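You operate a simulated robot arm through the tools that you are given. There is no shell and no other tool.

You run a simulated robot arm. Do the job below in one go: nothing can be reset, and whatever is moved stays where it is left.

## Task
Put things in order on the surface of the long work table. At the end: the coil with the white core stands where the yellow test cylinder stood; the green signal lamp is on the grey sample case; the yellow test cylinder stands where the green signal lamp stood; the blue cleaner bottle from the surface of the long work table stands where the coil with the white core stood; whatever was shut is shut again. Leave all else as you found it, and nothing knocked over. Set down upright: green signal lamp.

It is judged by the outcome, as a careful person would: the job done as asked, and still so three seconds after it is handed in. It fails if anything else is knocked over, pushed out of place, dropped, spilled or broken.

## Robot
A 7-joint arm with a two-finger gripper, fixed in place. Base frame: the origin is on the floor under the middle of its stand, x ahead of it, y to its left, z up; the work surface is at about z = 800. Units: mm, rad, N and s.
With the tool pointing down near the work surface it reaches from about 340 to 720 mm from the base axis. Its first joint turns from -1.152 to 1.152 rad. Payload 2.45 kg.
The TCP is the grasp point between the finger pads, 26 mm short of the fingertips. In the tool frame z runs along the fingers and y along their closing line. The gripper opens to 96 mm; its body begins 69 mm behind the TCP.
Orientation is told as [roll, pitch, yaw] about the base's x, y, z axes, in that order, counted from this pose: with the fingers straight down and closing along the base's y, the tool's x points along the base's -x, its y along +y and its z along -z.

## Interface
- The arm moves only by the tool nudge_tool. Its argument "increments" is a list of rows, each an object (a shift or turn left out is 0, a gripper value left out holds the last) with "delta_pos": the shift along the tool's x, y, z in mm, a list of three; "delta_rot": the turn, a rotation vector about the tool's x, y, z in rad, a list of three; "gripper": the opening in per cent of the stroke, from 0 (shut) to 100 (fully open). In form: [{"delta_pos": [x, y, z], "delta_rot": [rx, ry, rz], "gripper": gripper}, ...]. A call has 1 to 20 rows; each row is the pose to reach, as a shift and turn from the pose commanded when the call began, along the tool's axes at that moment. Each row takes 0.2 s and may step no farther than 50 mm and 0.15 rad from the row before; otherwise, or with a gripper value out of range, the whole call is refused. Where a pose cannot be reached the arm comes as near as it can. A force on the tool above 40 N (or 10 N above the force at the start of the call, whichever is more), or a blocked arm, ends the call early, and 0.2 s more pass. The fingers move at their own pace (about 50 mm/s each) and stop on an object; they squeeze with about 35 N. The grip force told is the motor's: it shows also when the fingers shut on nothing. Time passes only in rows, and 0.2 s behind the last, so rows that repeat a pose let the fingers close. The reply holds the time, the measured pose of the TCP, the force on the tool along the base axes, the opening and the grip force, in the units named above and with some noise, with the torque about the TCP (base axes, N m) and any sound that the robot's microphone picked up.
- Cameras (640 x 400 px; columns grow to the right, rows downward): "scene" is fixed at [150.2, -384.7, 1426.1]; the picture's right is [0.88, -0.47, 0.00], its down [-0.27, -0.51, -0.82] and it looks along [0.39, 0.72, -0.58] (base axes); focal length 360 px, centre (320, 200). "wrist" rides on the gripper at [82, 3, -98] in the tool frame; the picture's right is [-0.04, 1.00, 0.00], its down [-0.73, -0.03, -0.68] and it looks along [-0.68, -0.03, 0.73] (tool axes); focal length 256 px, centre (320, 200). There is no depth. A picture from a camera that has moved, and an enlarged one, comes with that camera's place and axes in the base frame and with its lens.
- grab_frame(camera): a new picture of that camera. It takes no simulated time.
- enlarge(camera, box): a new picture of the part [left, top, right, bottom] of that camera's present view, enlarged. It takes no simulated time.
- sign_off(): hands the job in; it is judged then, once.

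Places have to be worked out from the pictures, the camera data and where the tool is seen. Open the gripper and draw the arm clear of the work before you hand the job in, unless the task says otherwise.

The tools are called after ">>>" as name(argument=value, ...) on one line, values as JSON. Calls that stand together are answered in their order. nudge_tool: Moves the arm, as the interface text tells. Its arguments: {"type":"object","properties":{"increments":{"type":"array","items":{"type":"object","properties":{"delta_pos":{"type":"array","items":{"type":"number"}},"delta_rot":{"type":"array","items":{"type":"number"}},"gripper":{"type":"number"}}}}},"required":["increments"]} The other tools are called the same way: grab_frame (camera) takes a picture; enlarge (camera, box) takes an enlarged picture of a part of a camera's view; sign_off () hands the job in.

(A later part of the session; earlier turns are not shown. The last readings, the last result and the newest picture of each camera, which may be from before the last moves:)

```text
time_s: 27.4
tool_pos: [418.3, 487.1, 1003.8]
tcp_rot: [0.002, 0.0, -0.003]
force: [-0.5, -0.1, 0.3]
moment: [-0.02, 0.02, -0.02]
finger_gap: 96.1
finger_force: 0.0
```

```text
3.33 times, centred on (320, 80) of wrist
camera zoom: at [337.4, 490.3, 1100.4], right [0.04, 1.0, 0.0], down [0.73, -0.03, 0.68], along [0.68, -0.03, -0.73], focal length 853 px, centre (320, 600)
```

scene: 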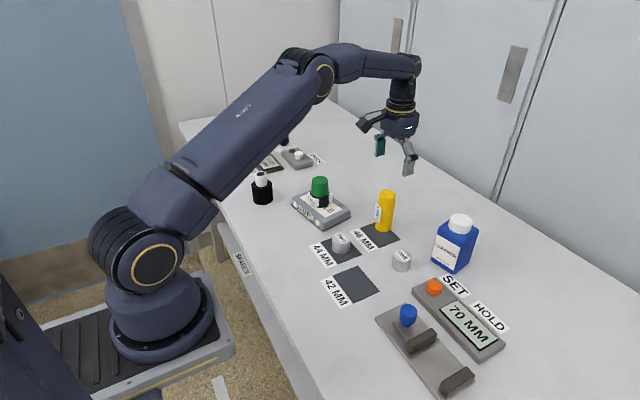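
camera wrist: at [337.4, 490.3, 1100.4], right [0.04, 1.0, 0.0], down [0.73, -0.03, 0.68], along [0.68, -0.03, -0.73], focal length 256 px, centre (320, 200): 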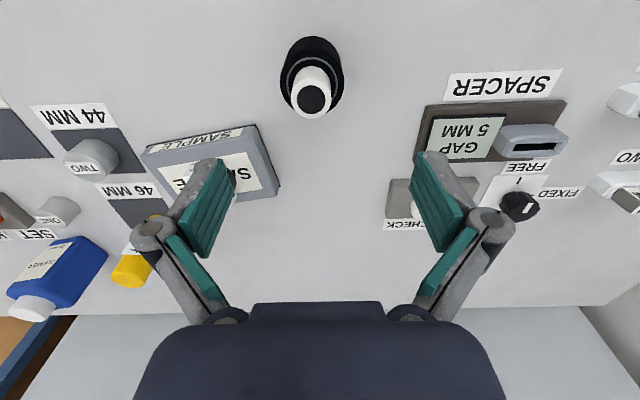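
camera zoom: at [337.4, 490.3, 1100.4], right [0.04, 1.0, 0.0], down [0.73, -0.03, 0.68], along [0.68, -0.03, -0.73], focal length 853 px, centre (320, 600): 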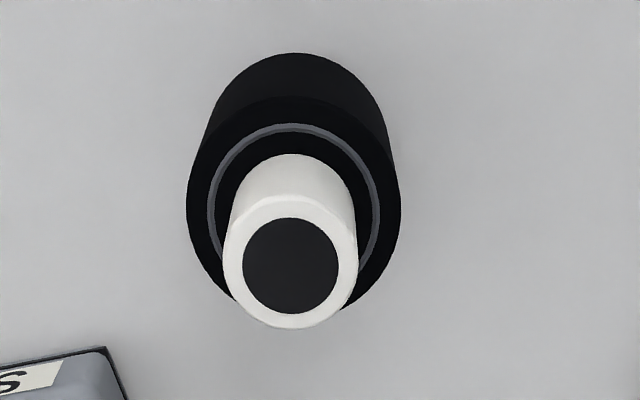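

Both views put the coil at about (420.5, 480.5): body about 64 mm across and 46 mm tall, core top at z ≈ 888. I line up over it and descend partway to check.

>>> nudge_tool(increments=[{"delta_pos": [-1.5, -5, 25]}, {"delta_pos": [-1.5, -5.5, 50]}, {"delta_pos": [-1.5, -5.5, 75]}, {"delta_pos": [-1.5, -5.5, 75]}])

>>> grab_frame(camera="wrist")

>>> enlarge(camera="wrist", box=[240, 60, 400, 220])

```text
time_s: 28.4
tool_pos: [420.1, 479.6, 928.7]
tcp_rot: [0.0, 0.0, 0.0]
force: [0.0, -0.2, -0.7]
moment: [-0.02, 0.01, 0.01]
finger_gap: 95.6
finger_force: 0.1
```

```text
taken
camera wrist: at [338.8, 482.3, 1026.7], right [0.04, 1.0, 0.0], down [0.73, -0.03, 0.68], along [0.68, -0.03, -0.73], focal length 256 px, centre (320, 200)
```

wrist: 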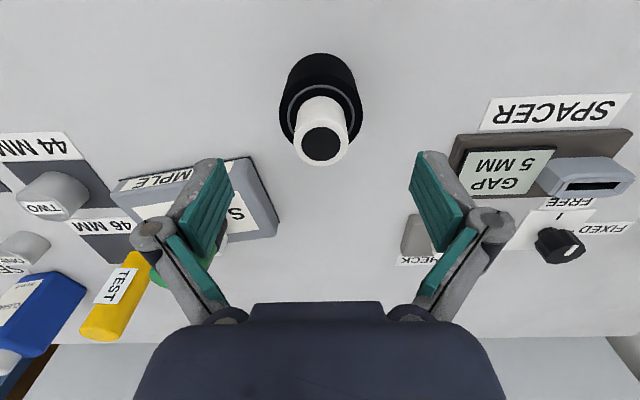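

```text
2.50 times, centred on (320, 140) of wrist
camera zoom: at [338.8, 482.3, 1026.7], right [0.04, 1.0, 0.0], down [0.73, -0.03, 0.68], along [0.68, -0.03, -0.73], focal length 640 px, centre (320, 350)
```

zoom: 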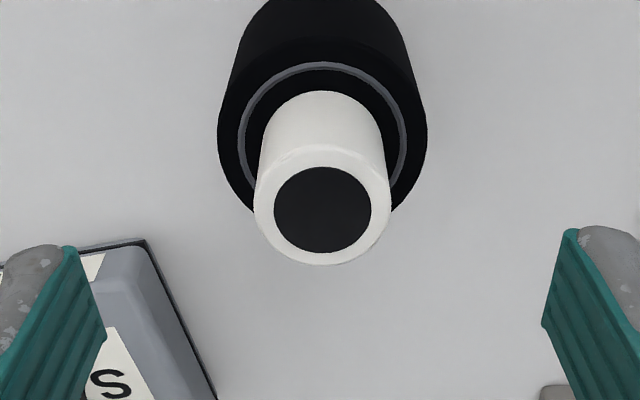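

The coil is centred under the tool. I lower to z ≈ 832 and grip the black body.

>>> nudge_tool(increments=[{"delta_pos": [0, 0, 30]}, {"delta_pos": [0, 0, 60]}, {"delta_pos": [0, 0, 85]}, {"delta_pos": [0, 0, 96]}, {"delta_pos": [0, 0, 96]}])

>>> grab_frame(camera="wrist")

>>> enlarge(camera="scene", box=[220, 130, 320, 210])

```text
time_s: 29.6
tool_pos: [420.5, 478.8, 832.2]
tcp_rot: [0.0, -0.001, -0.001]
force: [0.3, 0.9, 0.4]
moment: [-0.03, 0.02, 0.01]
finger_gap: 95.9
finger_force: 0.1
```

```text
taken
camera wrist: at [338.8, 483.3, 930.8], right [0.04, 1.0, 0.0], down [0.73, -0.03, 0.68], along [0.68, -0.03, -0.73], focal length 256 px, centre (320, 200)
```

wrist: 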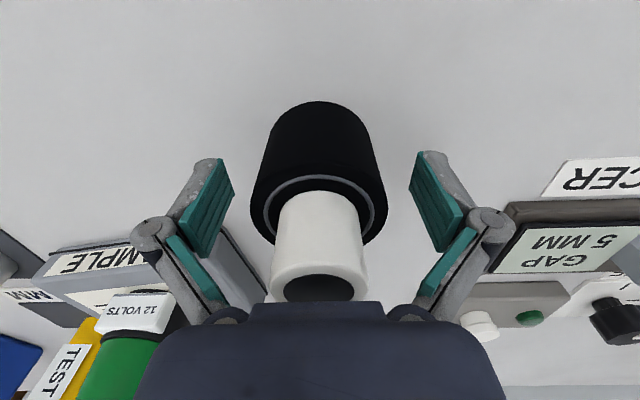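

```text
5.00 times, centred on (270, 170) of scene
camera zoom: at [150.2, -384.7, 1426.1], right [0.88, -0.47, 0.0], down [-0.27, -0.51, -0.82], along [0.39, 0.72, -0.58], focal length 1802 px, centre (570, 350)
```

zoom: 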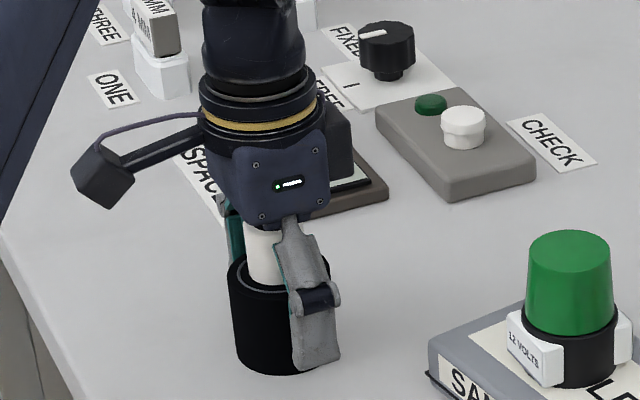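

No contact anywhere and the coil is between the fingers. I close.

>>> nudge_tool(increments=[{"gripper": 0}, {"gripper": 0}, {"gripper": 0}, {"gripper": 0}, {"gripper": 0}])

>>> grab_frame(camera="wrist")

```text
time_s: 30.8
tool_pos: [419.0, 480.5, 832.6]
tcp_rot: [0.0, 0.001, 0.0]
force: [-1.6, -1.4, 2.5]
moment: [-0.12, 0.04, 0.0]
finger_gap: 58.9
finger_force: 34.8
```

```text
taken
camera wrist: at [338.8, 483.1, 931.2], right [0.04, 1.0, 0.0], down [0.73, -0.03, 0.68], along [0.68, -0.03, -0.73], focal length 256 px, centre (320, 200)
```

wrist: 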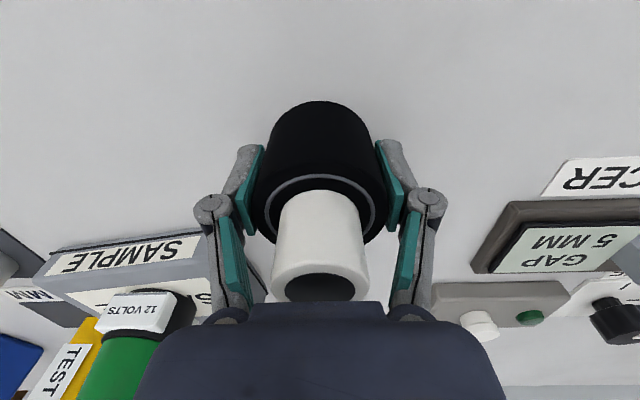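

Gripped at 59 mm. I lift the coil straight up and check that the core comes along.

>>> nudge_tool(increments=[{"delta_pos": [0, 0, -8]}, {"delta_pos": [0, 0, -25]}, {"delta_pos": [0, 0, -55]}, {"delta_pos": [0, 0, -90]}, {"delta_pos": [0, 0, -90]}])

>>> grab_frame(camera="scene")

>>> grab_frame(camera="wrist")

```text
time_s: 32.0
tool_pos: [420.7, 480.9, 923.5]
tcp_rot: [-0.001, 0.001, 0.0]
force: [-0.1, -0.4, -3.3]
moment: [0.03, 0.0, -0.01]
finger_gap: 58.9
finger_force: 35.0
```

```text
taken
```

scene: 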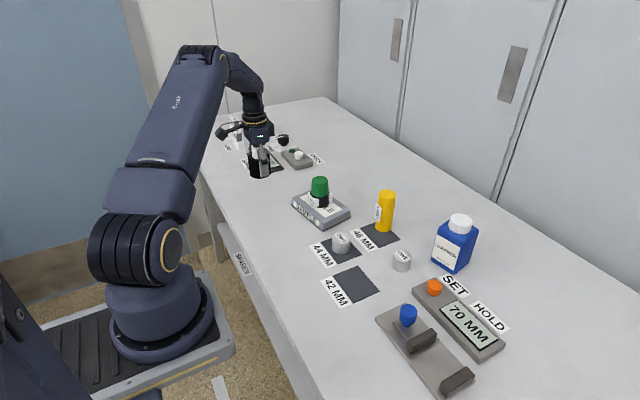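

```text
taken
camera wrist: at [339.3, 483.8, 1021.4], right [0.04, 1.0, 0.0], down [0.73, -0.03, 0.68], along [0.68, -0.03, -0.73], focal length 256 px, centre (320, 200)
```

wrist: 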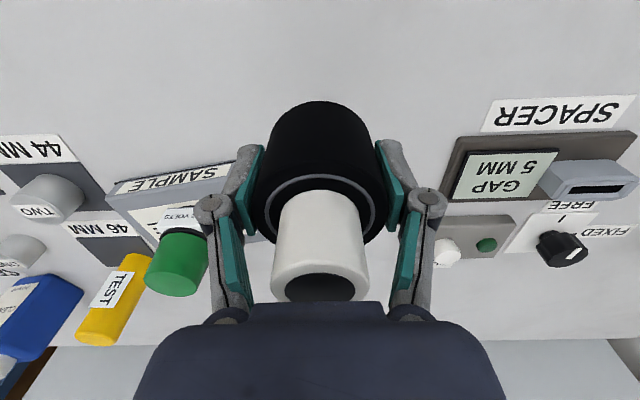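

The coil and core lift together. Before carrying it over, I zoom into the 42 MM tile to fix the tile edge at the target spot.

>>> enlarge(camera="scene", box=[310, 255, 390, 315])

>>> nudge_tool(increments=[{"delta_pos": [-2, -42, 0]}, {"delta_pos": [-4, -84, 0]}, {"delta_pos": [-6, -126, 0]}, {"delta_pos": [-8, -168, 0]}, {"delta_pos": [-10, -210, 0]}, {"delta_pos": [-12, -252, 0]}, {"delta_pos": [-14, -294, 0]}, {"delta_pos": [-15, -336, 0]}, {"delta_pos": [-17, -378, 0]}, {"delta_pos": [-19, -420.5, 0]}, {"delta_pos": [-19, -420.5, 0]}, {"delta_pos": [-19, -420.5, 0]}])

>>> grab_frame(camera="wrist")

>>> enlarge(camera="scene", box=[280, 210, 400, 310])

```text
6.67 times, centred on (350, 285) of scene
camera zoom: at [150.2, -384.7, 1426.1], right [0.88, -0.47, 0.0], down [-0.27, -0.51, -0.82], along [0.39, 0.72, -0.58], focal length 2403 px, centre (120, -367)
```

zoom: 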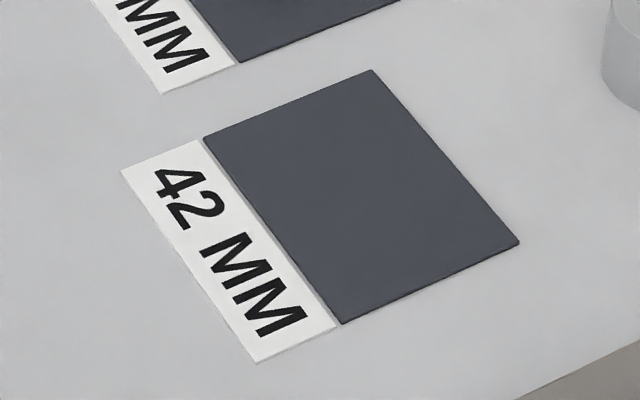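

```text
time_s: 34.6
tool_pos: [440.2, 59.4, 923.2]
tcp_rot: [0.0, 0.0, 0.0]
force: [-0.2, -0.7, -2.5]
moment: [-0.01, -0.01, -0.01]
finger_gap: 58.9
finger_force: 35.0
```

```text
taken
camera wrist: at [358.2, 62.5, 1020.8], right [0.04, 1.0, 0.0], down [0.73, -0.03, 0.68], along [0.68, -0.03, -0.73], focal length 256 px, centre (320, 200)
```

wrist: 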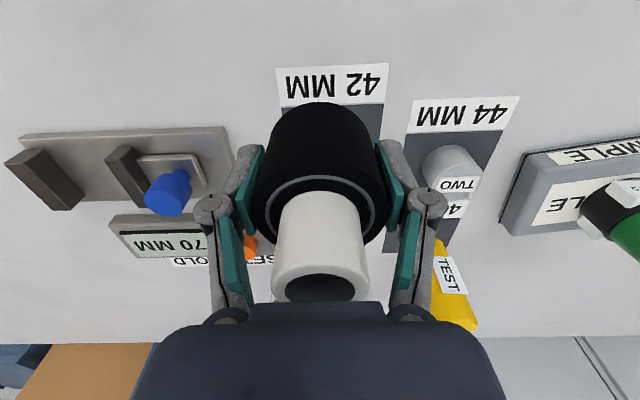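

```text
4.00 times, centred on (340, 260) of scene
camera zoom: at [150.2, -384.7, 1426.1], right [0.88, -0.47, 0.0], down [-0.27, -0.51, -0.82], along [0.39, 0.72, -0.58], focal length 1442 px, centre (240, -40)
```

zoom: 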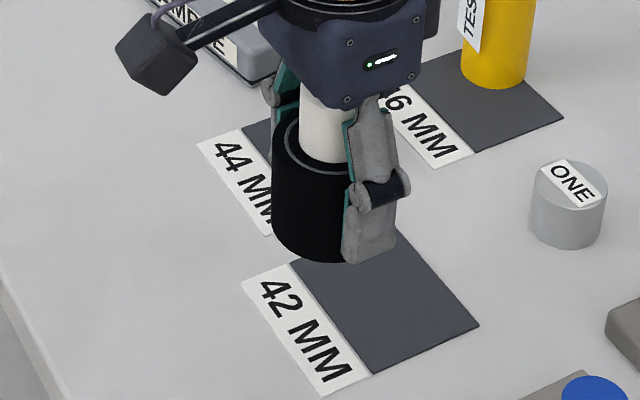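

The tile's near edge is at x ≈ 450.5, so the coil will rest half on it as the cylinder did. I lower it with a slight matching pitch (−0.04 rad) to just above the surface.

>>> nudge_tool(increments=[{"delta_pos": [0.5, 0.5, 25], "delta_rot": [0, -0.02, 0]}, {"delta_pos": [0.9, 0.5, 50], "delta_rot": [0, -0.04, 0]}, {"delta_pos": [0.9, 0.5, 70], "delta_rot": [0, -0.04, 0]}, {"delta_pos": [0.9, 0.5, 81], "delta_rot": [0, -0.04, 0]}, {"delta_pos": [0.9, 0.5, 81], "delta_rot": [0, -0.04, 0]}])

>>> enlarge(camera="scene", box=[290, 220, 390, 310])

>>> grab_frame(camera="wrist")

```text
time_s: 35.8
tool_pos: [436.8, 59.7, 841.3]
tcp_rot: [-0.001, -0.04, 0.001]
force: [0.2, 0.5, -1.7]
moment: [0.02, 0.01, -0.02]
finger_gap: 58.9
finger_force: 34.9
```

```text
4.44 times, centred on (340, 265) of scene
camera zoom: at [150.2, -384.7, 1426.1], right [0.88, -0.47, 0.0], down [-0.27, -0.51, -0.82], along [0.39, 0.72, -0.58], focal length 1602 px, centre (231, -89)
```

zoom: 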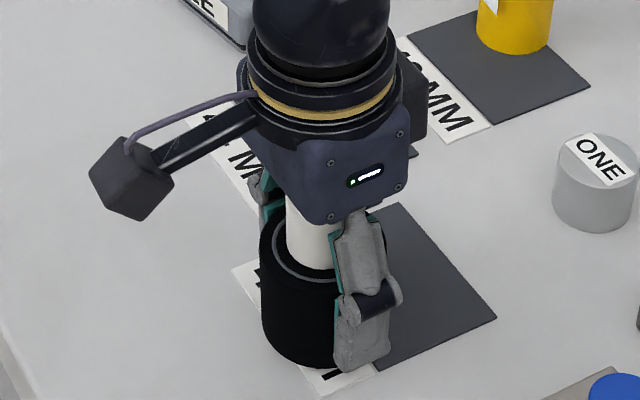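

```text
taken
camera wrist: at [352.3, 62.7, 936.0], right [0.04, 1.0, 0.0], down [0.71, -0.03, 0.71], along [0.71, -0.03, -0.71], focal length 256 px, centre (320, 200)
```

wrist: 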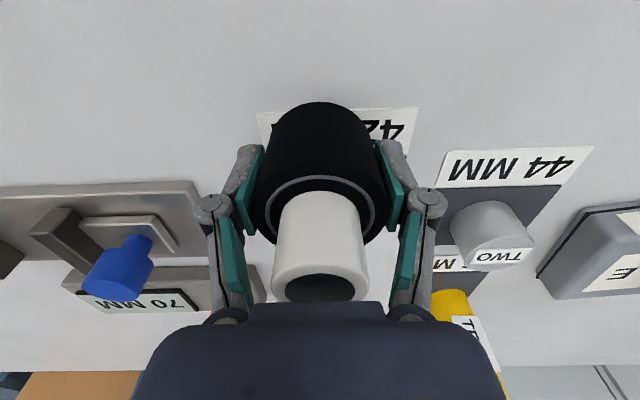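

About 8 mm remain. I correct x by +1.5 mm and creep down.

>>> nudge_tool(increments=[{"delta_pos": [-1, 0, 3]}, {"delta_pos": [-1.3, 0, 5]}, {"delta_pos": [-1.3, 0, 6.5]}, {"delta_pos": [-1.3, 0, 6.5]}])

```text
time_s: 36.8
tool_pos: [440.2, 60.0, 836.1]
tcp_rot: [0.0, -0.04, 0.0]
force: [-3.9, 0.7, 11.5]
moment: [-0.06, -0.01, -0.03]
finger_gap: 59.0
finger_force: 34.8
```

Contact is on the tile edge at x ≈ 450, as expected. I ease off 1 mm, add a hair of pitch, and then release.

>>> nudge_tool(increments=[{"delta_pos": [0, 0, -1], "delta_rot": [0, -0.01, 0]}, {"delta_pos": [0, 0, -1], "delta_rot": [0, -0.01, 0]}])

>>> enlarge(camera="scene", box=[290, 220, 390, 310])

```text
time_s: 37.4
tool_pos: [441.0, 60.9, 837.1]
tcp_rot: [0.0, -0.052, 0.001]
force: [-0.1, -0.5, -2.2]
moment: [0.04, -0.01, -0.01]
finger_gap: 58.7
finger_force: 34.6
```

```text
4.44 times, centred on (340, 265) of scene
camera zoom: at [150.2, -384.7, 1426.1], right [0.88, -0.47, 0.0], down [-0.27, -0.51, -0.82], along [0.39, 0.72, -0.58], focal length 1602 px, centre (231, -89)
```

zoom: 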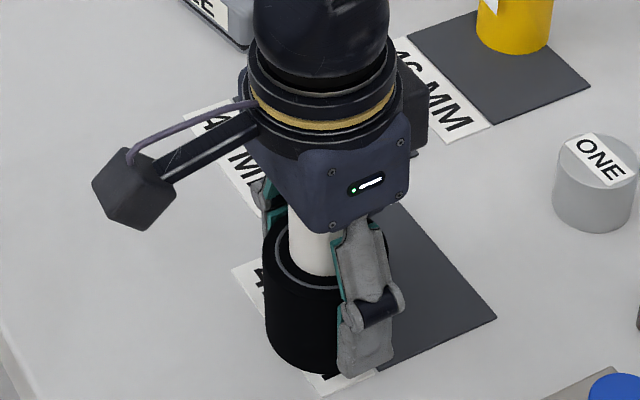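

The coil now hangs free by about half a millimetre. I lower it 0.8 mm for a light touch and open.

>>> nudge_tool(increments=[{"delta_pos": [0, 0, 0.8]}, {"delta_pos": [0, 0, 0.8]}])

```text
time_s: 38.0
tool_pos: [440.4, 58.6, 835.0]
tcp_rot: [0.0, -0.051, -0.001]
force: [-0.7, 0.4, -2.3]
moment: [0.0, -0.01, -0.01]
finger_gap: 58.7
finger_force: 34.7
```

Still hanging at −2.3 N, so I go down another 0.8 mm.

>>> nudge_tool(increments=[{"delta_pos": [0, 0, 0.8]}, {"delta_pos": [0, 0, 0.8]}])

```text
time_s: 38.6
tool_pos: [438.9, 60.1, 835.5]
tcp_rot: [0.0, -0.051, 0.001]
force: [-3.9, -1.4, 15.5]
moment: [-0.1, -0.08, -0.02]
finger_gap: 58.9
finger_force: 35.0
```

Touching the tile edge again. I back off 0.4 mm and open the fingers.

>>> nudge_tool(increments=[{"delta_pos": [0, 0, -0.4]}, {"delta_pos": [0, 0, -0.4], "gripper": 70}, {"delta_pos": [0, 0, -0.4], "gripper": 100}, {"delta_pos": [0, 0, -0.4], "gripper": 100}, {"delta_pos": [0, 0, -0.4], "gripper": 100}])

>>> enlarge(camera="scene", box=[290, 220, 390, 310])

>>> grab_frame(camera="wrist")

```text
time_s: 39.8
tool_pos: [440.7, 59.1, 834.8]
tcp_rot: [-0.001, -0.05, 0.002]
force: [0.3, 0.2, 0.7]
moment: [-0.04, 0.0, -0.02]
finger_gap: 96.2
finger_force: 0.1
```

```text
4.44 times, centred on (340, 265) of scene
camera zoom: at [150.2, -384.7, 1426.1], right [0.88, -0.47, 0.0], down [-0.27, -0.51, -0.82], along [0.39, 0.72, -0.58], focal length 1602 px, centre (231, -89)
```

zoom: 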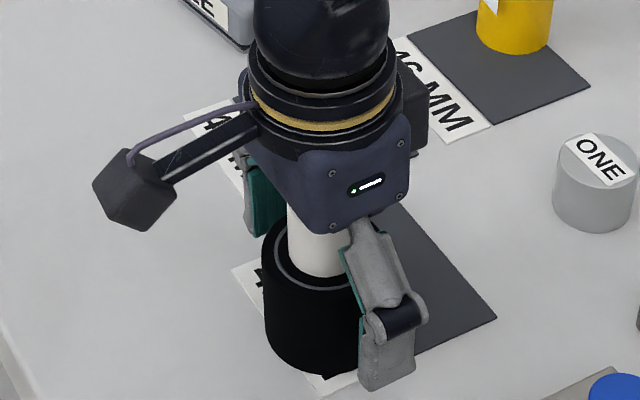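

```text
taken
camera wrist: at [353.7, 63.5, 928.3], right [0.04, 1.0, 0.0], down [0.7, -0.03, 0.71], along [0.71, -0.03, -0.7], focal length 256 px, centre (320, 200)
```

wrist: 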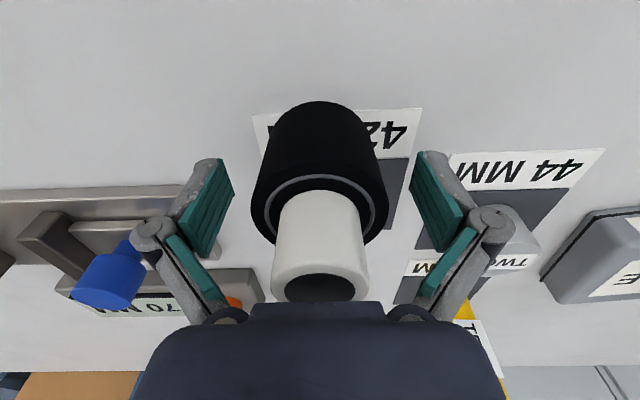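

Released and stable. I rise along the tool axis well clear and level the tool.

>>> nudge_tool(increments=[{"delta_pos": [0, 0, -25]}, {"delta_pos": [0, 0, -60]}, {"delta_pos": [0, 0, -100]}, {"delta_pos": [0, 0, -140], "delta_rot": [0, 0.025, 0]}, {"delta_pos": [0, 0, -165], "delta_rot": [0, 0.05, 0]}, {"delta_pos": [0, 0, -165], "delta_rot": [0, 0.05, 0]}])

>>> grab_frame(camera="wrist")

>>> enlarge(camera="scene", box=[280, 210, 400, 310])

>>> enlarge(camera="scene", box=[420, 200, 490, 280])

```text
time_s: 41.2
tool_pos: [432.8, 59.7, 1001.7]
tcp_rot: [0.0, 0.001, 0.0]
force: [0.7, 0.5, 0.1]
moment: [0.0, -0.03, 0.03]
finger_gap: 96.0
finger_force: 0.1
```

```text
taken
camera wrist: at [350.7, 62.2, 1098.7], right [0.04, 1.0, 0.0], down [0.73, -0.03, 0.68], along [0.68, -0.03, -0.73], focal length 256 px, centre (320, 200)
```

wrist: 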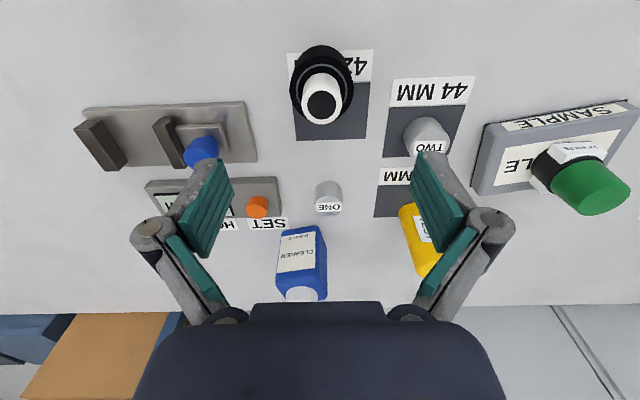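

```text
4.00 times, centred on (340, 260) of scene
camera zoom: at [150.2, -384.7, 1426.1], right [0.88, -0.47, 0.0], down [-0.27, -0.51, -0.82], along [0.39, 0.72, -0.58], focal length 1442 px, centre (240, -40)
```

zoom: 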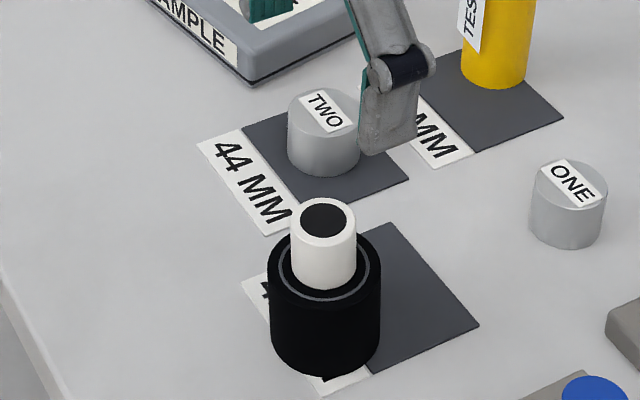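

```text
5.00 times, centred on (455, 240) of scene
camera zoom: at [150.2, -384.7, 1426.1], right [0.88, -0.47, 0.0], down [-0.27, -0.51, -0.82], along [0.39, 0.72, -0.58], focal length 1802 px, centre (-355, 0)
```

zoom: 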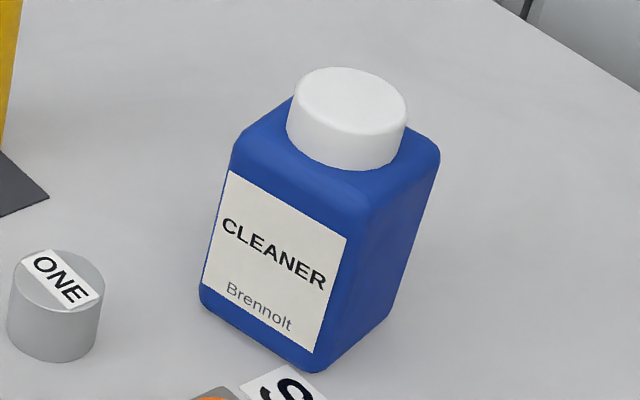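

The coil stands at the cylinder's old place. The bottle is about (728, 20), roughly 65 mm square, turned about 12°, with the cap top near z ≈ 929. That is at the edge of my reach, so I move closer for a precise look.

>>> nudge_tool(increments=[{"delta_pos": [-42, -10, -7]}, {"delta_pos": [-84, -20, -14]}, {"delta_pos": [-126, -30, -21]}, {"delta_pos": [-167, -40, -28]}, {"delta_pos": [-167, -40, -28]}, {"delta_pos": [-167, -40, -28]}])

>>> grab_frame(camera="wrist")

>>> enlarge(camera="wrist", box=[240, 100, 400, 240])

>>> grab_frame(camera="scene")

```text
time_s: 42.6
tool_pos: [599.3, 18.9, 1028.8]
tcp_rot: [0.001, 0.0, 0.0]
force: [-0.3, 0.5, 0.5]
moment: [-0.04, 0.05, 0.01]
finger_gap: 96.1
finger_force: 0.0
```

```text
taken
camera wrist: at [517.8, 22.3, 1127.0], right [0.04, 1.0, 0.0], down [0.73, -0.03, 0.68], along [0.68, -0.03, -0.73], focal length 256 px, centre (320, 200)
```

wrist: 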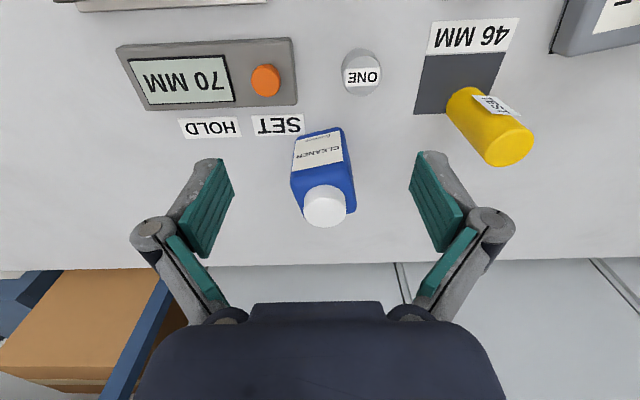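

```text
2.86 times, centred on (320, 170) of wrist
camera zoom: at [517.8, 22.3, 1127.0], right [0.04, 1.0, 0.0], down [0.73, -0.03, 0.68], along [0.68, -0.03, -0.73], focal length 731 px, centre (320, 286)
```

zoom: 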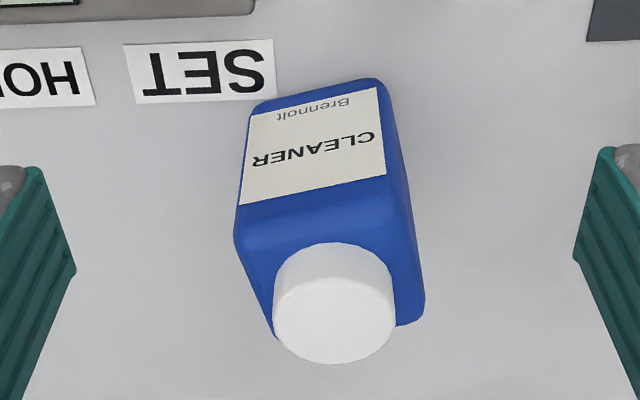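

```text
taken
```

scene: 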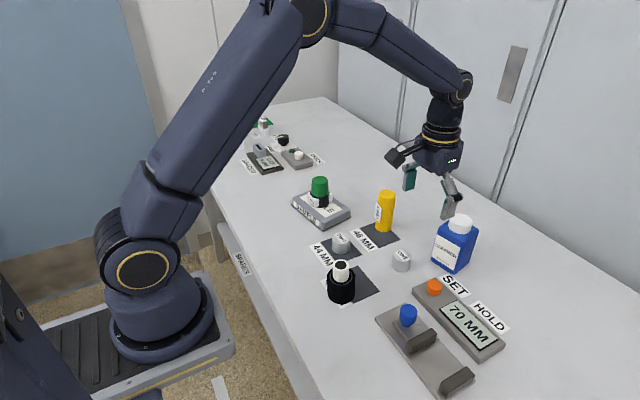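

The bottle's cap centre is at about (720.5, 19.6, 931); the body is about 66 mm wide by 57 mm deep, turned about 0.2 rad. I turn the tool by 0.2 rad in yaw and approach to a point in front of it, still high.

>>> nudge_tool(increments=[{"delta_pos": [-30, -5, 10], "delta_rot": [0, 0, -0.1]}, {"delta_pos": [-62.4, -11.2, 25], "delta_rot": [0, 0, -0.2]}, {"delta_pos": [-62.4, -11.2, 25], "delta_rot": [0, 0, -0.2]}, {"delta_pos": [-62.4, -11.2, 25], "delta_rot": [0, 0, -0.2]}])

>>> grab_frame(camera="wrist")

>>> enlarge(camera="wrist", box=[240, 100, 400, 240])

```text
time_s: 43.6
tool_pos: [662.7, 8.0, 1004.8]
tcp_rot: [-0.001, -0.001, 0.201]
force: [0.1, -0.5, 0.6]
moment: [0.03, -0.03, -0.01]
finger_gap: 96.0
finger_force: 0.1
```

```text
taken
camera wrist: at [581.5, -4.9, 1102.5], right [-0.16, 0.99, 0.0], down [0.72, 0.12, 0.68], along [0.67, 0.11, -0.73], focal length 256 px, centre (320, 200)
```

wrist: 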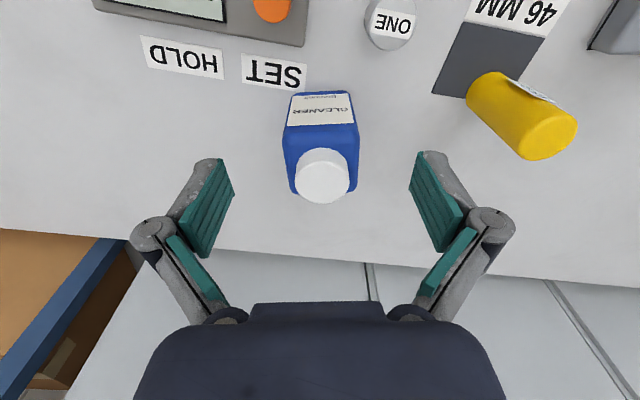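

```text
2.86 times, centred on (320, 170) of wrist
camera zoom: at [581.5, -4.9, 1102.5], right [-0.16, 0.99, 0.0], down [0.72, 0.12, 0.68], along [0.67, 0.11, -0.73], focal length 731 px, centre (320, 286)
```

zoom: 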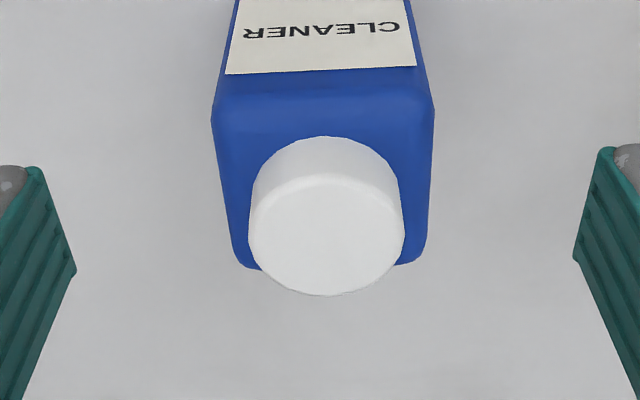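

The tool is aligned with the bottle to within about 0.01 rad, and it lies 57 mm straight ahead. I tilt the tool outward by 0.12 rad to keep within reach and move over the bottle at z ≈ 975.

>>> nudge_tool(increments=[{"delta_pos": [-20, 0, 10], "delta_rot": [0, -0.06, 0]}, {"delta_pos": [-40, 0, 20], "delta_rot": [0, -0.12, 0]}, {"delta_pos": [-57, 0, 27], "delta_rot": [0, -0.12, 0]}, {"delta_pos": [-57, 0, 27], "delta_rot": [0, -0.12, 0]}, {"delta_pos": [-57, 0, 27], "delta_rot": [0, -0.12, 0]}])

>>> grab_frame(camera="wrist")

>>> grab_frame(camera="scene")

```text
time_s: 44.8
tool_pos: [716.8, 19.9, 977.1]
tcp_rot: [-0.001, -0.121, 0.199]
force: [-0.5, -0.6, -0.5]
moment: [0.0, 0.0, -0.02]
finger_gap: 96.0
finger_force: 0.0
```

```text
taken
camera wrist: at [625.4, 4.2, 1064.9], right [-0.16, 0.99, 0.0], down [0.64, 0.1, 0.76], along [0.75, 0.12, -0.65], focal length 256 px, centre (320, 200)
```

wrist: 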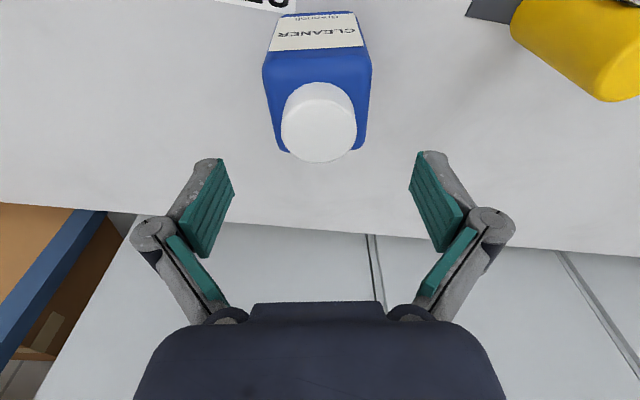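

```text
taken
```

scene: 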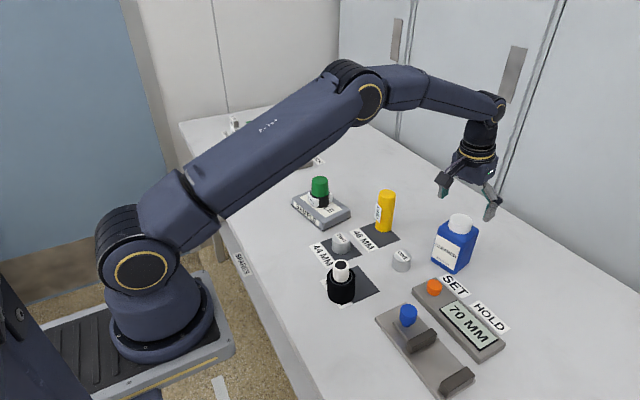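

The pose is reached with margin. I zoom in on the bottle to pin its centre before descending.

>>> enlarge(camera="wrist", box=[240, 0, 400, 180])

>>> enlarge(camera="scene", box=[410, 130, 520, 280])

```text
2.22 times, centred on (320, 90) of wrist
camera zoom: at [625.4, 4.2, 1064.9], right [-0.16, 0.99, 0.0], down [0.64, 0.1, 0.76], along [0.75, 0.12, -0.65], focal length 569 px, centre (320, 444)
```

zoom: 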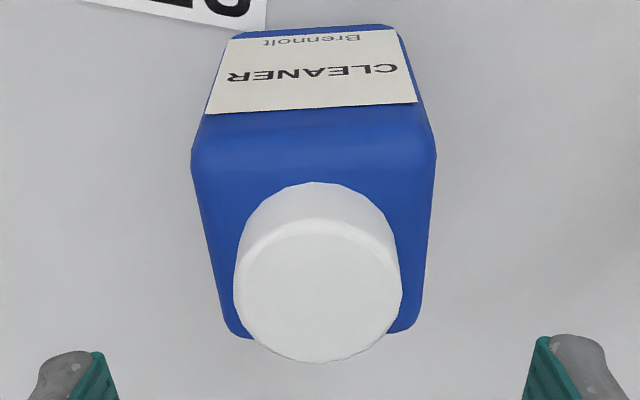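

```text
2.67 times, centred on (465, 205) of scene
camera zoom: at [150.2, -384.7, 1426.1], right [0.88, -0.47, 0.0], down [-0.27, -0.51, -0.82], along [0.39, 0.72, -0.58], focal length 961 px, centre (-67, 187)
```

zoom: 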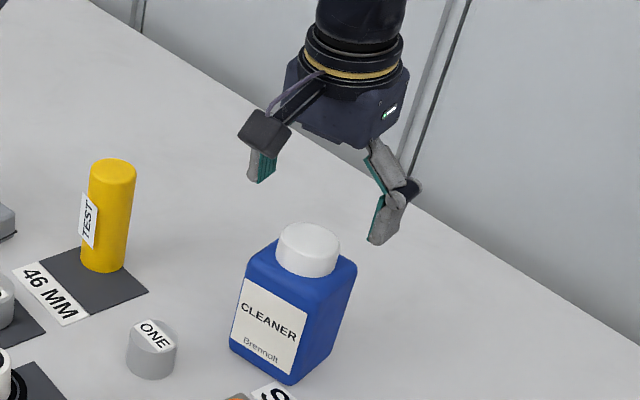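

The bottle's centre is at (719.5, 19) and lies within 1 mm of the tool's mid-plane. I descend vertically to z ≈ 900, checking the finger clearance.

>>> nudge_tool(increments=[{"delta_pos": [2.5, -1, 25]}, {"delta_pos": [5, -1, 50]}, {"delta_pos": [7.5, -1, 76]}, {"delta_pos": [7.5, -1, 76]}])

>>> grab_frame(camera="wrist")

>>> enlarge(camera="scene", box=[410, 150, 520, 280])

```text
time_s: 45.8
tool_pos: [718.6, 18.8, 901.5]
tcp_rot: [0.0, -0.121, 0.199]
force: [0.3, -0.2, -0.3]
moment: [0.0, 0.01, 0.0]
finger_gap: 96.2
finger_force: 0.0
```

```text
taken
camera wrist: at [627.4, 3.0, 988.1], right [-0.16, 0.99, 0.0], down [0.64, 0.1, 0.76], along [0.75, 0.12, -0.65], focal length 256 px, centre (320, 200)
```

wrist: 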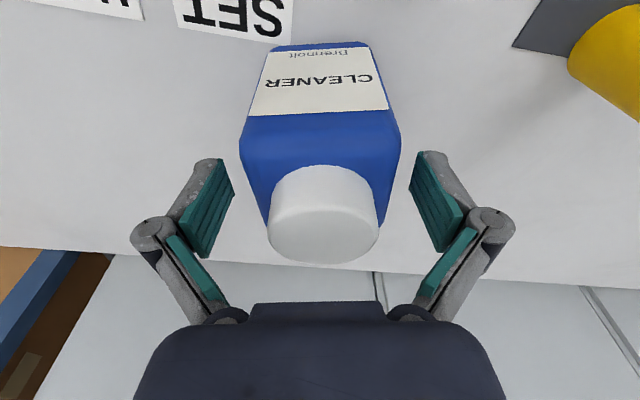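

```text
3.08 times, centred on (465, 215) of scene
camera zoom: at [150.2, -384.7, 1426.1], right [0.88, -0.47, 0.0], down [-0.27, -0.51, -0.82], along [0.39, 0.72, -0.58], focal length 1109 px, centre (-126, 154)
```

zoom: 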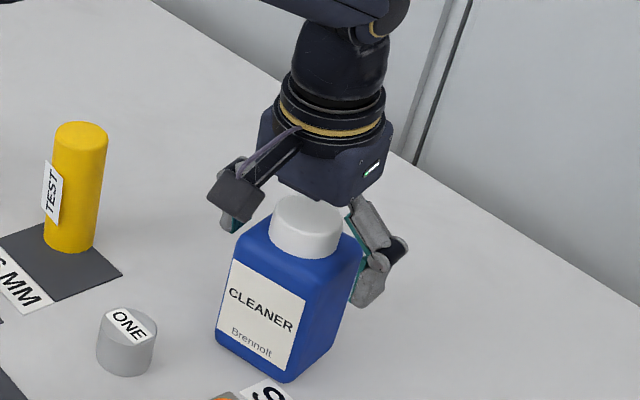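

The fingers straddle the body evenly. I lower the last 26 mm and grip.

>>> nudge_tool(increments=[{"delta_pos": [1.6, 0, 13]}, {"delta_pos": [3.1, 0, 25.8]}, {"delta_pos": [3.1, 0, 25.8]}, {"delta_pos": [3.1, 0, 25.8]}])

>>> grab_frame(camera="wrist")

>>> enlarge(camera="scene", box=[410, 150, 520, 280])

```text
time_s: 46.8
tool_pos: [718.6, 19.0, 875.1]
tcp_rot: [0.001, -0.12, 0.198]
force: [-0.4, 0.2, -0.6]
moment: [0.02, -0.02, -0.01]
finger_gap: 96.2
finger_force: 0.0
```

```text
taken
camera wrist: at [628.0, 3.5, 961.6], right [-0.16, 0.99, 0.0], down [0.64, 0.1, 0.76], along [0.75, 0.12, -0.65], focal length 256 px, centre (320, 200)
```

wrist: 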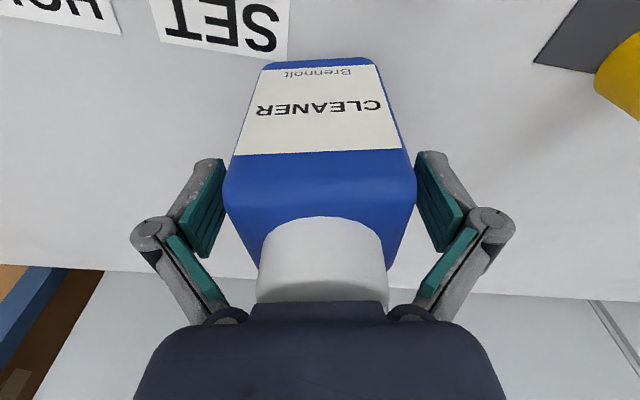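

```text
3.08 times, centred on (465, 215) of scene
camera zoom: at [150.2, -384.7, 1426.1], right [0.88, -0.47, 0.0], down [-0.27, -0.51, -0.82], along [0.39, 0.72, -0.58], focal length 1109 px, centre (-126, 154)
```

zoom: 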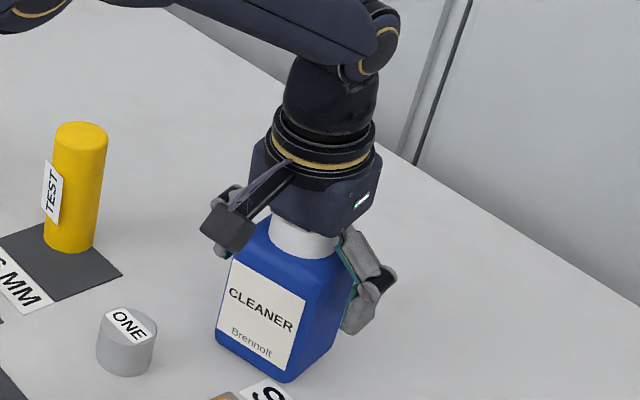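

No force is felt and the bottle is between the pads. I close the gripper.

>>> nudge_tool(increments=[{"gripper": 0}, {"gripper": 0}, {"gripper": 0}, {"gripper": 0}, {"gripper": 0}])

>>> grab_frame(camera="wrist")

```text
time_s: 48.0
tool_pos: [719.1, 19.0, 874.1]
tcp_rot: [0.002, -0.12, 0.198]
force: [0.0, 1.9, 2.8]
moment: [0.1, 0.09, 0.03]
finger_gap: 69.9
finger_force: 34.9
```

```text
taken
camera wrist: at [628.0, 3.7, 961.9], right [-0.16, 0.99, 0.0], down [0.64, 0.1, 0.76], along [0.75, 0.12, -0.65], focal length 256 px, centre (320, 200)
```

wrist: 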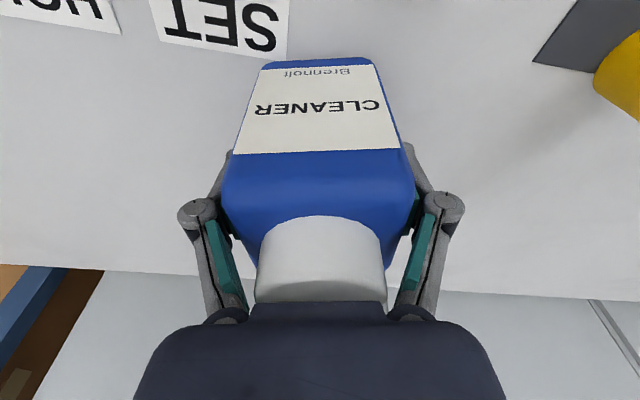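

Gripped at 70 mm. I lift slowly and vertically, watching the load.

>>> nudge_tool(increments=[{"delta_pos": [-0.6, 0, -5]}, {"delta_pos": [-1.8, 0, -15]}, {"delta_pos": [-3.6, 0, -30]}, {"delta_pos": [-6, 0, -50]}, {"delta_pos": [-6, 0, -50]}])

>>> grab_frame(camera="wrist")

>>> enlarge(camera="scene", box=[410, 150, 520, 280])

```text
time_s: 49.2
tool_pos: [719.0, 18.8, 923.9]
tcp_rot: [-0.001, -0.119, 0.199]
force: [-0.2, -0.8, -5.0]
moment: [-0.03, 0.0, -0.01]
finger_gap: 69.9
finger_force: 34.7
```

```text
taken
camera wrist: at [627.4, 3.8, 1011.2], right [-0.16, 0.99, 0.0], down [0.64, 0.1, 0.76], along [0.75, 0.12, -0.65], focal length 256 px, centre (320, 200)
```

wrist: 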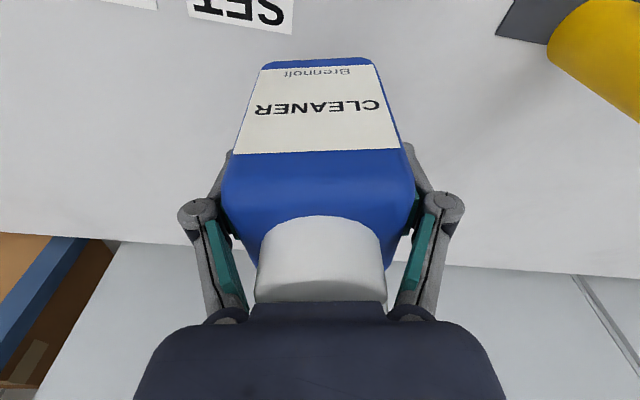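

```text
3.08 times, centred on (465, 215) of scene
camera zoom: at [150.3, -384.7, 1426.1], right [0.88, -0.47, 0.0], down [-0.27, -0.51, -0.82], along [0.39, 0.72, -0.58], focal length 1109 px, centre (-126, 154)
```

zoom: 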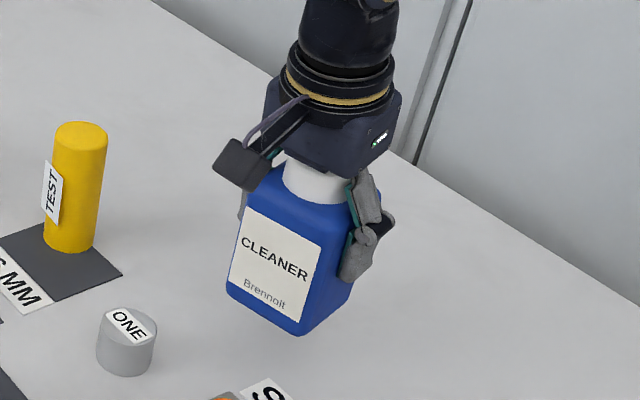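

The bottle is lifted (about 5 N) and hangs upright. I raise it above everything while drawing it in to about (620, 60, 1025).

>>> nudge_tool(increments=[{"delta_pos": [15.2, 12, -22.2]}, {"delta_pos": [30.4, 24, -44.4]}, {"delta_pos": [45.7, 36, -66.6]}, {"delta_pos": [60.9, 48, -88.8]}, {"delta_pos": [76.1, 59.9, -110.9]}, {"delta_pos": [76.1, 59.9, -110.9]}])

>>> grab_frame(camera="scene")

```text
time_s: 50.6
tool_pos: [618.0, 60.7, 1025.0]
tcp_rot: [-0.002, -0.124, 0.201]
force: [-0.4, 0.7, -3.7]
moment: [0.0, 0.02, 0.01]
finger_gap: 69.9
finger_force: 35.0
```

```text
taken
```

scene: 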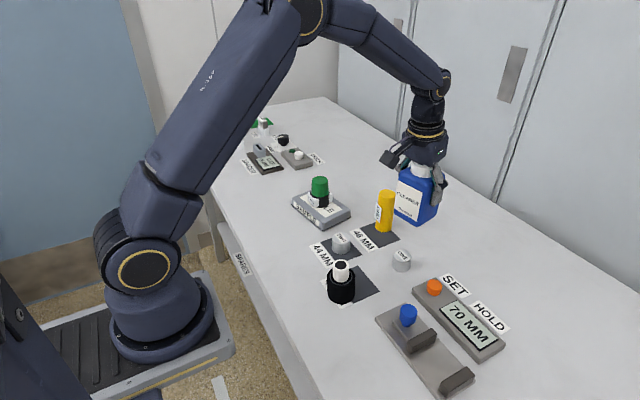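

The bottle's bottom is at about z = 950, above everything on the way. I carry it to over the coil's old place at (420, 480.5).

>>> nudge_tool(increments=[{"delta_pos": [10, 41, -1.2]}, {"delta_pos": [20, 82, -2.4]}, {"delta_pos": [30.1, 123, -3.6]}, {"delta_pos": [40.1, 164, -4.8]}, {"delta_pos": [50.1, 205, -6]}, {"delta_pos": [60.2, 246, -7.2]}, {"delta_pos": [70.2, 287, -8.5]}, {"delta_pos": [80.2, 328, -9.7]}, {"delta_pos": [90.2, 369, -10.9]}, {"delta_pos": [100.3, 410, -12.1]}, {"delta_pos": [110.3, 451, -13.3]}, {"delta_pos": [110.3, 451, -13.3]}, {"delta_pos": [110.3, 451, -13.3]}])

>>> grab_frame(camera="wrist")

>>> grab_frame(camera="scene")

```text
time_s: 53.4
tool_pos: [423.2, 481.2, 1023.1]
tcp_rot: [0.0, -0.121, 0.199]
force: [-0.3, 0.7, -4.5]
moment: [-0.01, 0.03, -0.04]
finger_gap: 69.8
finger_force: 35.0
```

```text
taken
camera wrist: at [331.5, 466.5, 1110.6], right [-0.16, 0.99, 0.0], down [0.64, 0.1, 0.76], along [0.75, 0.12, -0.65], focal length 256 px, centre (320, 200)
```

wrist: 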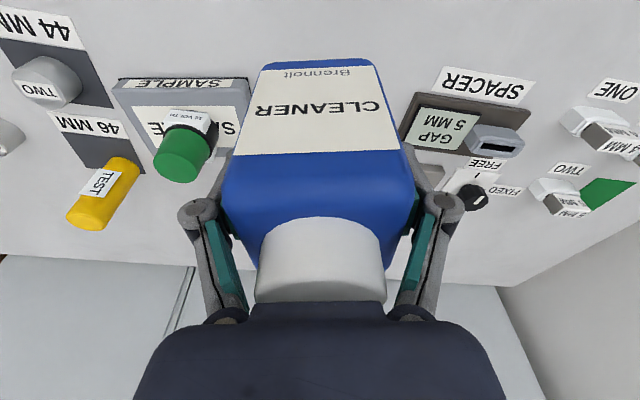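

```text
taken
```

scene: 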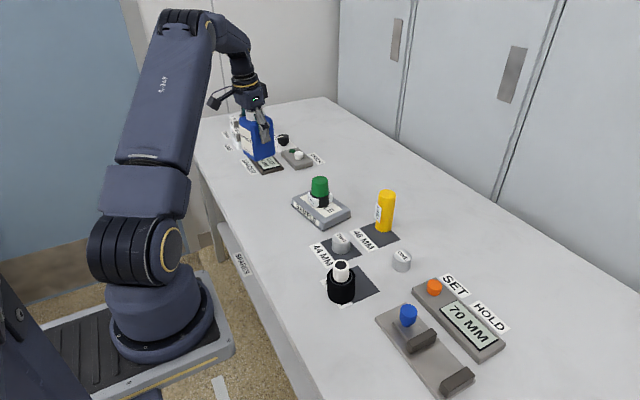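

The bottle is over the target, 3 mm off in x. I correct that while lowering to about 8 mm above the table.

>>> nudge_tool(increments=[{"delta_pos": [6, 0, 30]}, {"delta_pos": [10.5, -0.3, 65]}, {"delta_pos": [15, -0.3, 100]}, {"delta_pos": [18.5, -0.3, 125]}, {"delta_pos": [20.3, -0.3, 138.6]}, {"delta_pos": [20.3, -0.3, 138.6]}])

>>> grab_frame(camera="wrist")

>>> enlarge(camera="scene", box=[210, 80, 350, 220])

```text
time_s: 54.8
tool_pos: [418.6, 478.6, 885.5]
tcp_rot: [0.0, -0.12, 0.2]
force: [-0.6, -0.4, -5.0]
moment: [0.03, 0.01, 0.0]
finger_gap: 69.8
finger_force: 35.0
```

```text
taken
camera wrist: at [327.2, 463.7, 972.3], right [-0.16, 0.99, 0.0], down [0.64, 0.1, 0.76], along [0.75, 0.12, -0.65], focal length 256 px, centre (320, 200)
```

wrist: 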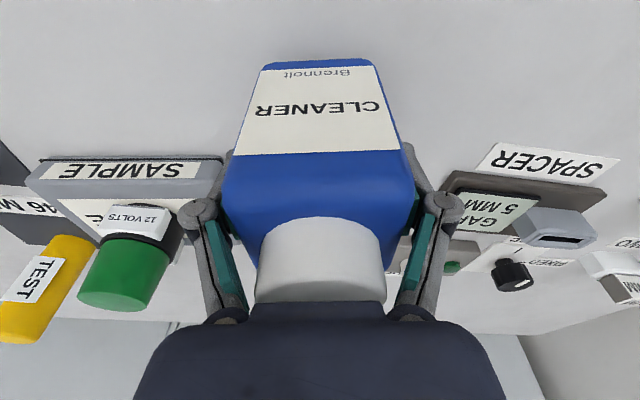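

```text
2.86 times, centred on (280, 150) of scene
camera zoom: at [150.2, -384.6, 1426.1], right [0.88, -0.47, 0.0], down [-0.27, -0.51, -0.82], along [0.39, 0.72, -0.58], focal length 1030 px, centre (434, 343)
```

zoom: 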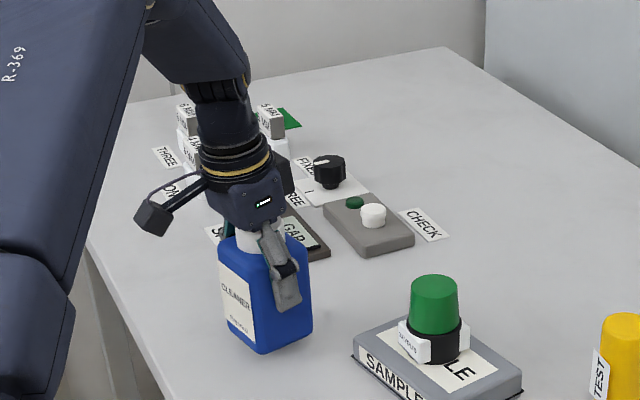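

The bottle's bottom is about 10 mm above the table. I correct by (+1, +1.3) mm and creep down 8 mm.

>>> nudge_tool(increments=[{"delta_pos": [-0.3, 1.1, 4]}, {"delta_pos": [-0.3, 1.1, 7]}, {"delta_pos": [-0.3, 1.1, 8]}, {"delta_pos": [-0.3, 1.1, 8]}])

>>> enlarge(camera="scene", box=[230, 130, 330, 210])

```text
time_s: 55.8
tool_pos: [419.5, 480.6, 876.2]
tcp_rot: [0.002, -0.12, 0.198]
force: [-0.1, 0.6, -4.3]
moment: [0.02, 0.04, -0.01]
finger_gap: 69.8
finger_force: 35.1
```

```text
5.00 times, centred on (280, 170) of scene
camera zoom: at [150.2, -384.6, 1426.1], right [0.88, -0.47, 0.0], down [-0.27, -0.51, -0.82], along [0.39, 0.72, -0.58], focal length 1802 px, centre (520, 350)
```

zoom: 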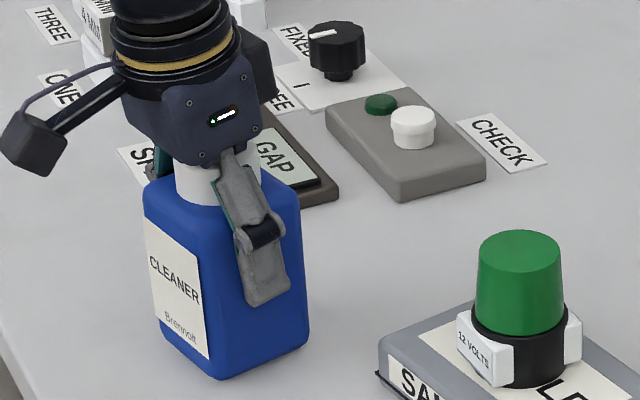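

Still hanging (−4.3 N), so I lower another 1.5 mm in small steps.

>>> nudge_tool(increments=[{"delta_pos": [0.1, 0, 0.8]}, {"delta_pos": [0.2, 0, 1.5]}, {"delta_pos": [0.2, 0, 1.5]}])

```text
time_s: 56.6
tool_pos: [419.2, 479.9, 874.8]
tcp_rot: [-0.002, -0.12, 0.197]
force: [0.1, 0.0, -5.9]
moment: [-0.01, 0.01, 0.0]
finger_gap: 69.6
finger_force: 34.8
```

No contact yet; I go a further 1.2 mm.

>>> nudge_tool(increments=[{"delta_pos": [0.1, 0, 0.6]}, {"delta_pos": [0.15, 0, 1.2]}, {"delta_pos": [0.15, 0, 1.2]}])

```text
time_s: 57.4
tool_pos: [419.8, 482.0, 873.8]
tcp_rot: [0.0, -0.12, 0.2]
force: [-2.6, -1.5, 4.2]
moment: [-0.43, 0.0, -0.07]
finger_gap: 69.7
finger_force: 34.5
```

Contact is made (+4.2 N). I open the gripper.

>>> nudge_tool(increments=[{"gripper": 80}, {"gripper": 90}, {"gripper": 100}, {"gripper": 100}, {"gripper": 100}])

>>> grab_frame(camera="wrist")

>>> enlarge(camera="scene", box=[230, 130, 330, 210])

```text
time_s: 58.6
tool_pos: [420.1, 480.0, 873.3]
tcp_rot: [0.001, -0.121, 0.199]
force: [-1.0, 0.0, -0.4]
moment: [0.0, -0.04, -0.03]
finger_gap: 96.1
finger_force: 0.1
```

```text
taken
camera wrist: at [328.4, 465.4, 961.2], right [-0.16, 0.99, 0.0], down [0.64, 0.1, 0.76], along [0.75, 0.12, -0.65], focal length 256 px, centre (320, 200)
```

wrist: 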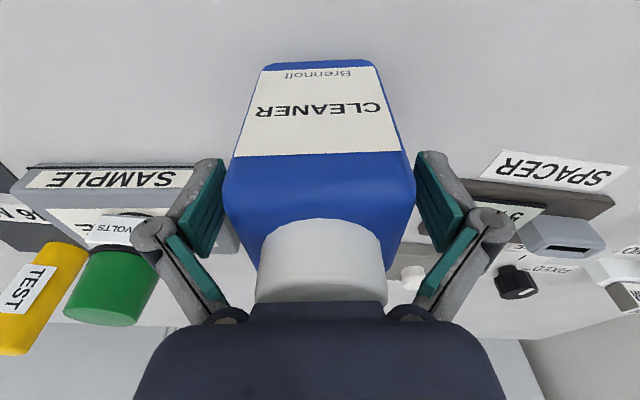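

```text
5.00 times, centred on (280, 170) of scene
camera zoom: at [150.2, -384.7, 1426.1], right [0.88, -0.47, 0.0], down [-0.27, -0.51, -0.82], along [0.39, 0.72, -0.58], focal length 1802 px, centre (520, 350)
```

zoom: 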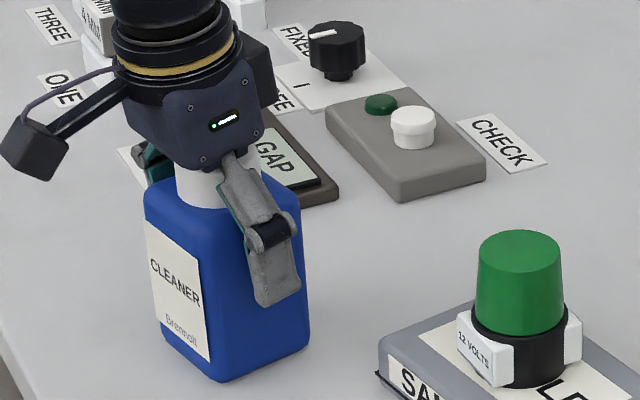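

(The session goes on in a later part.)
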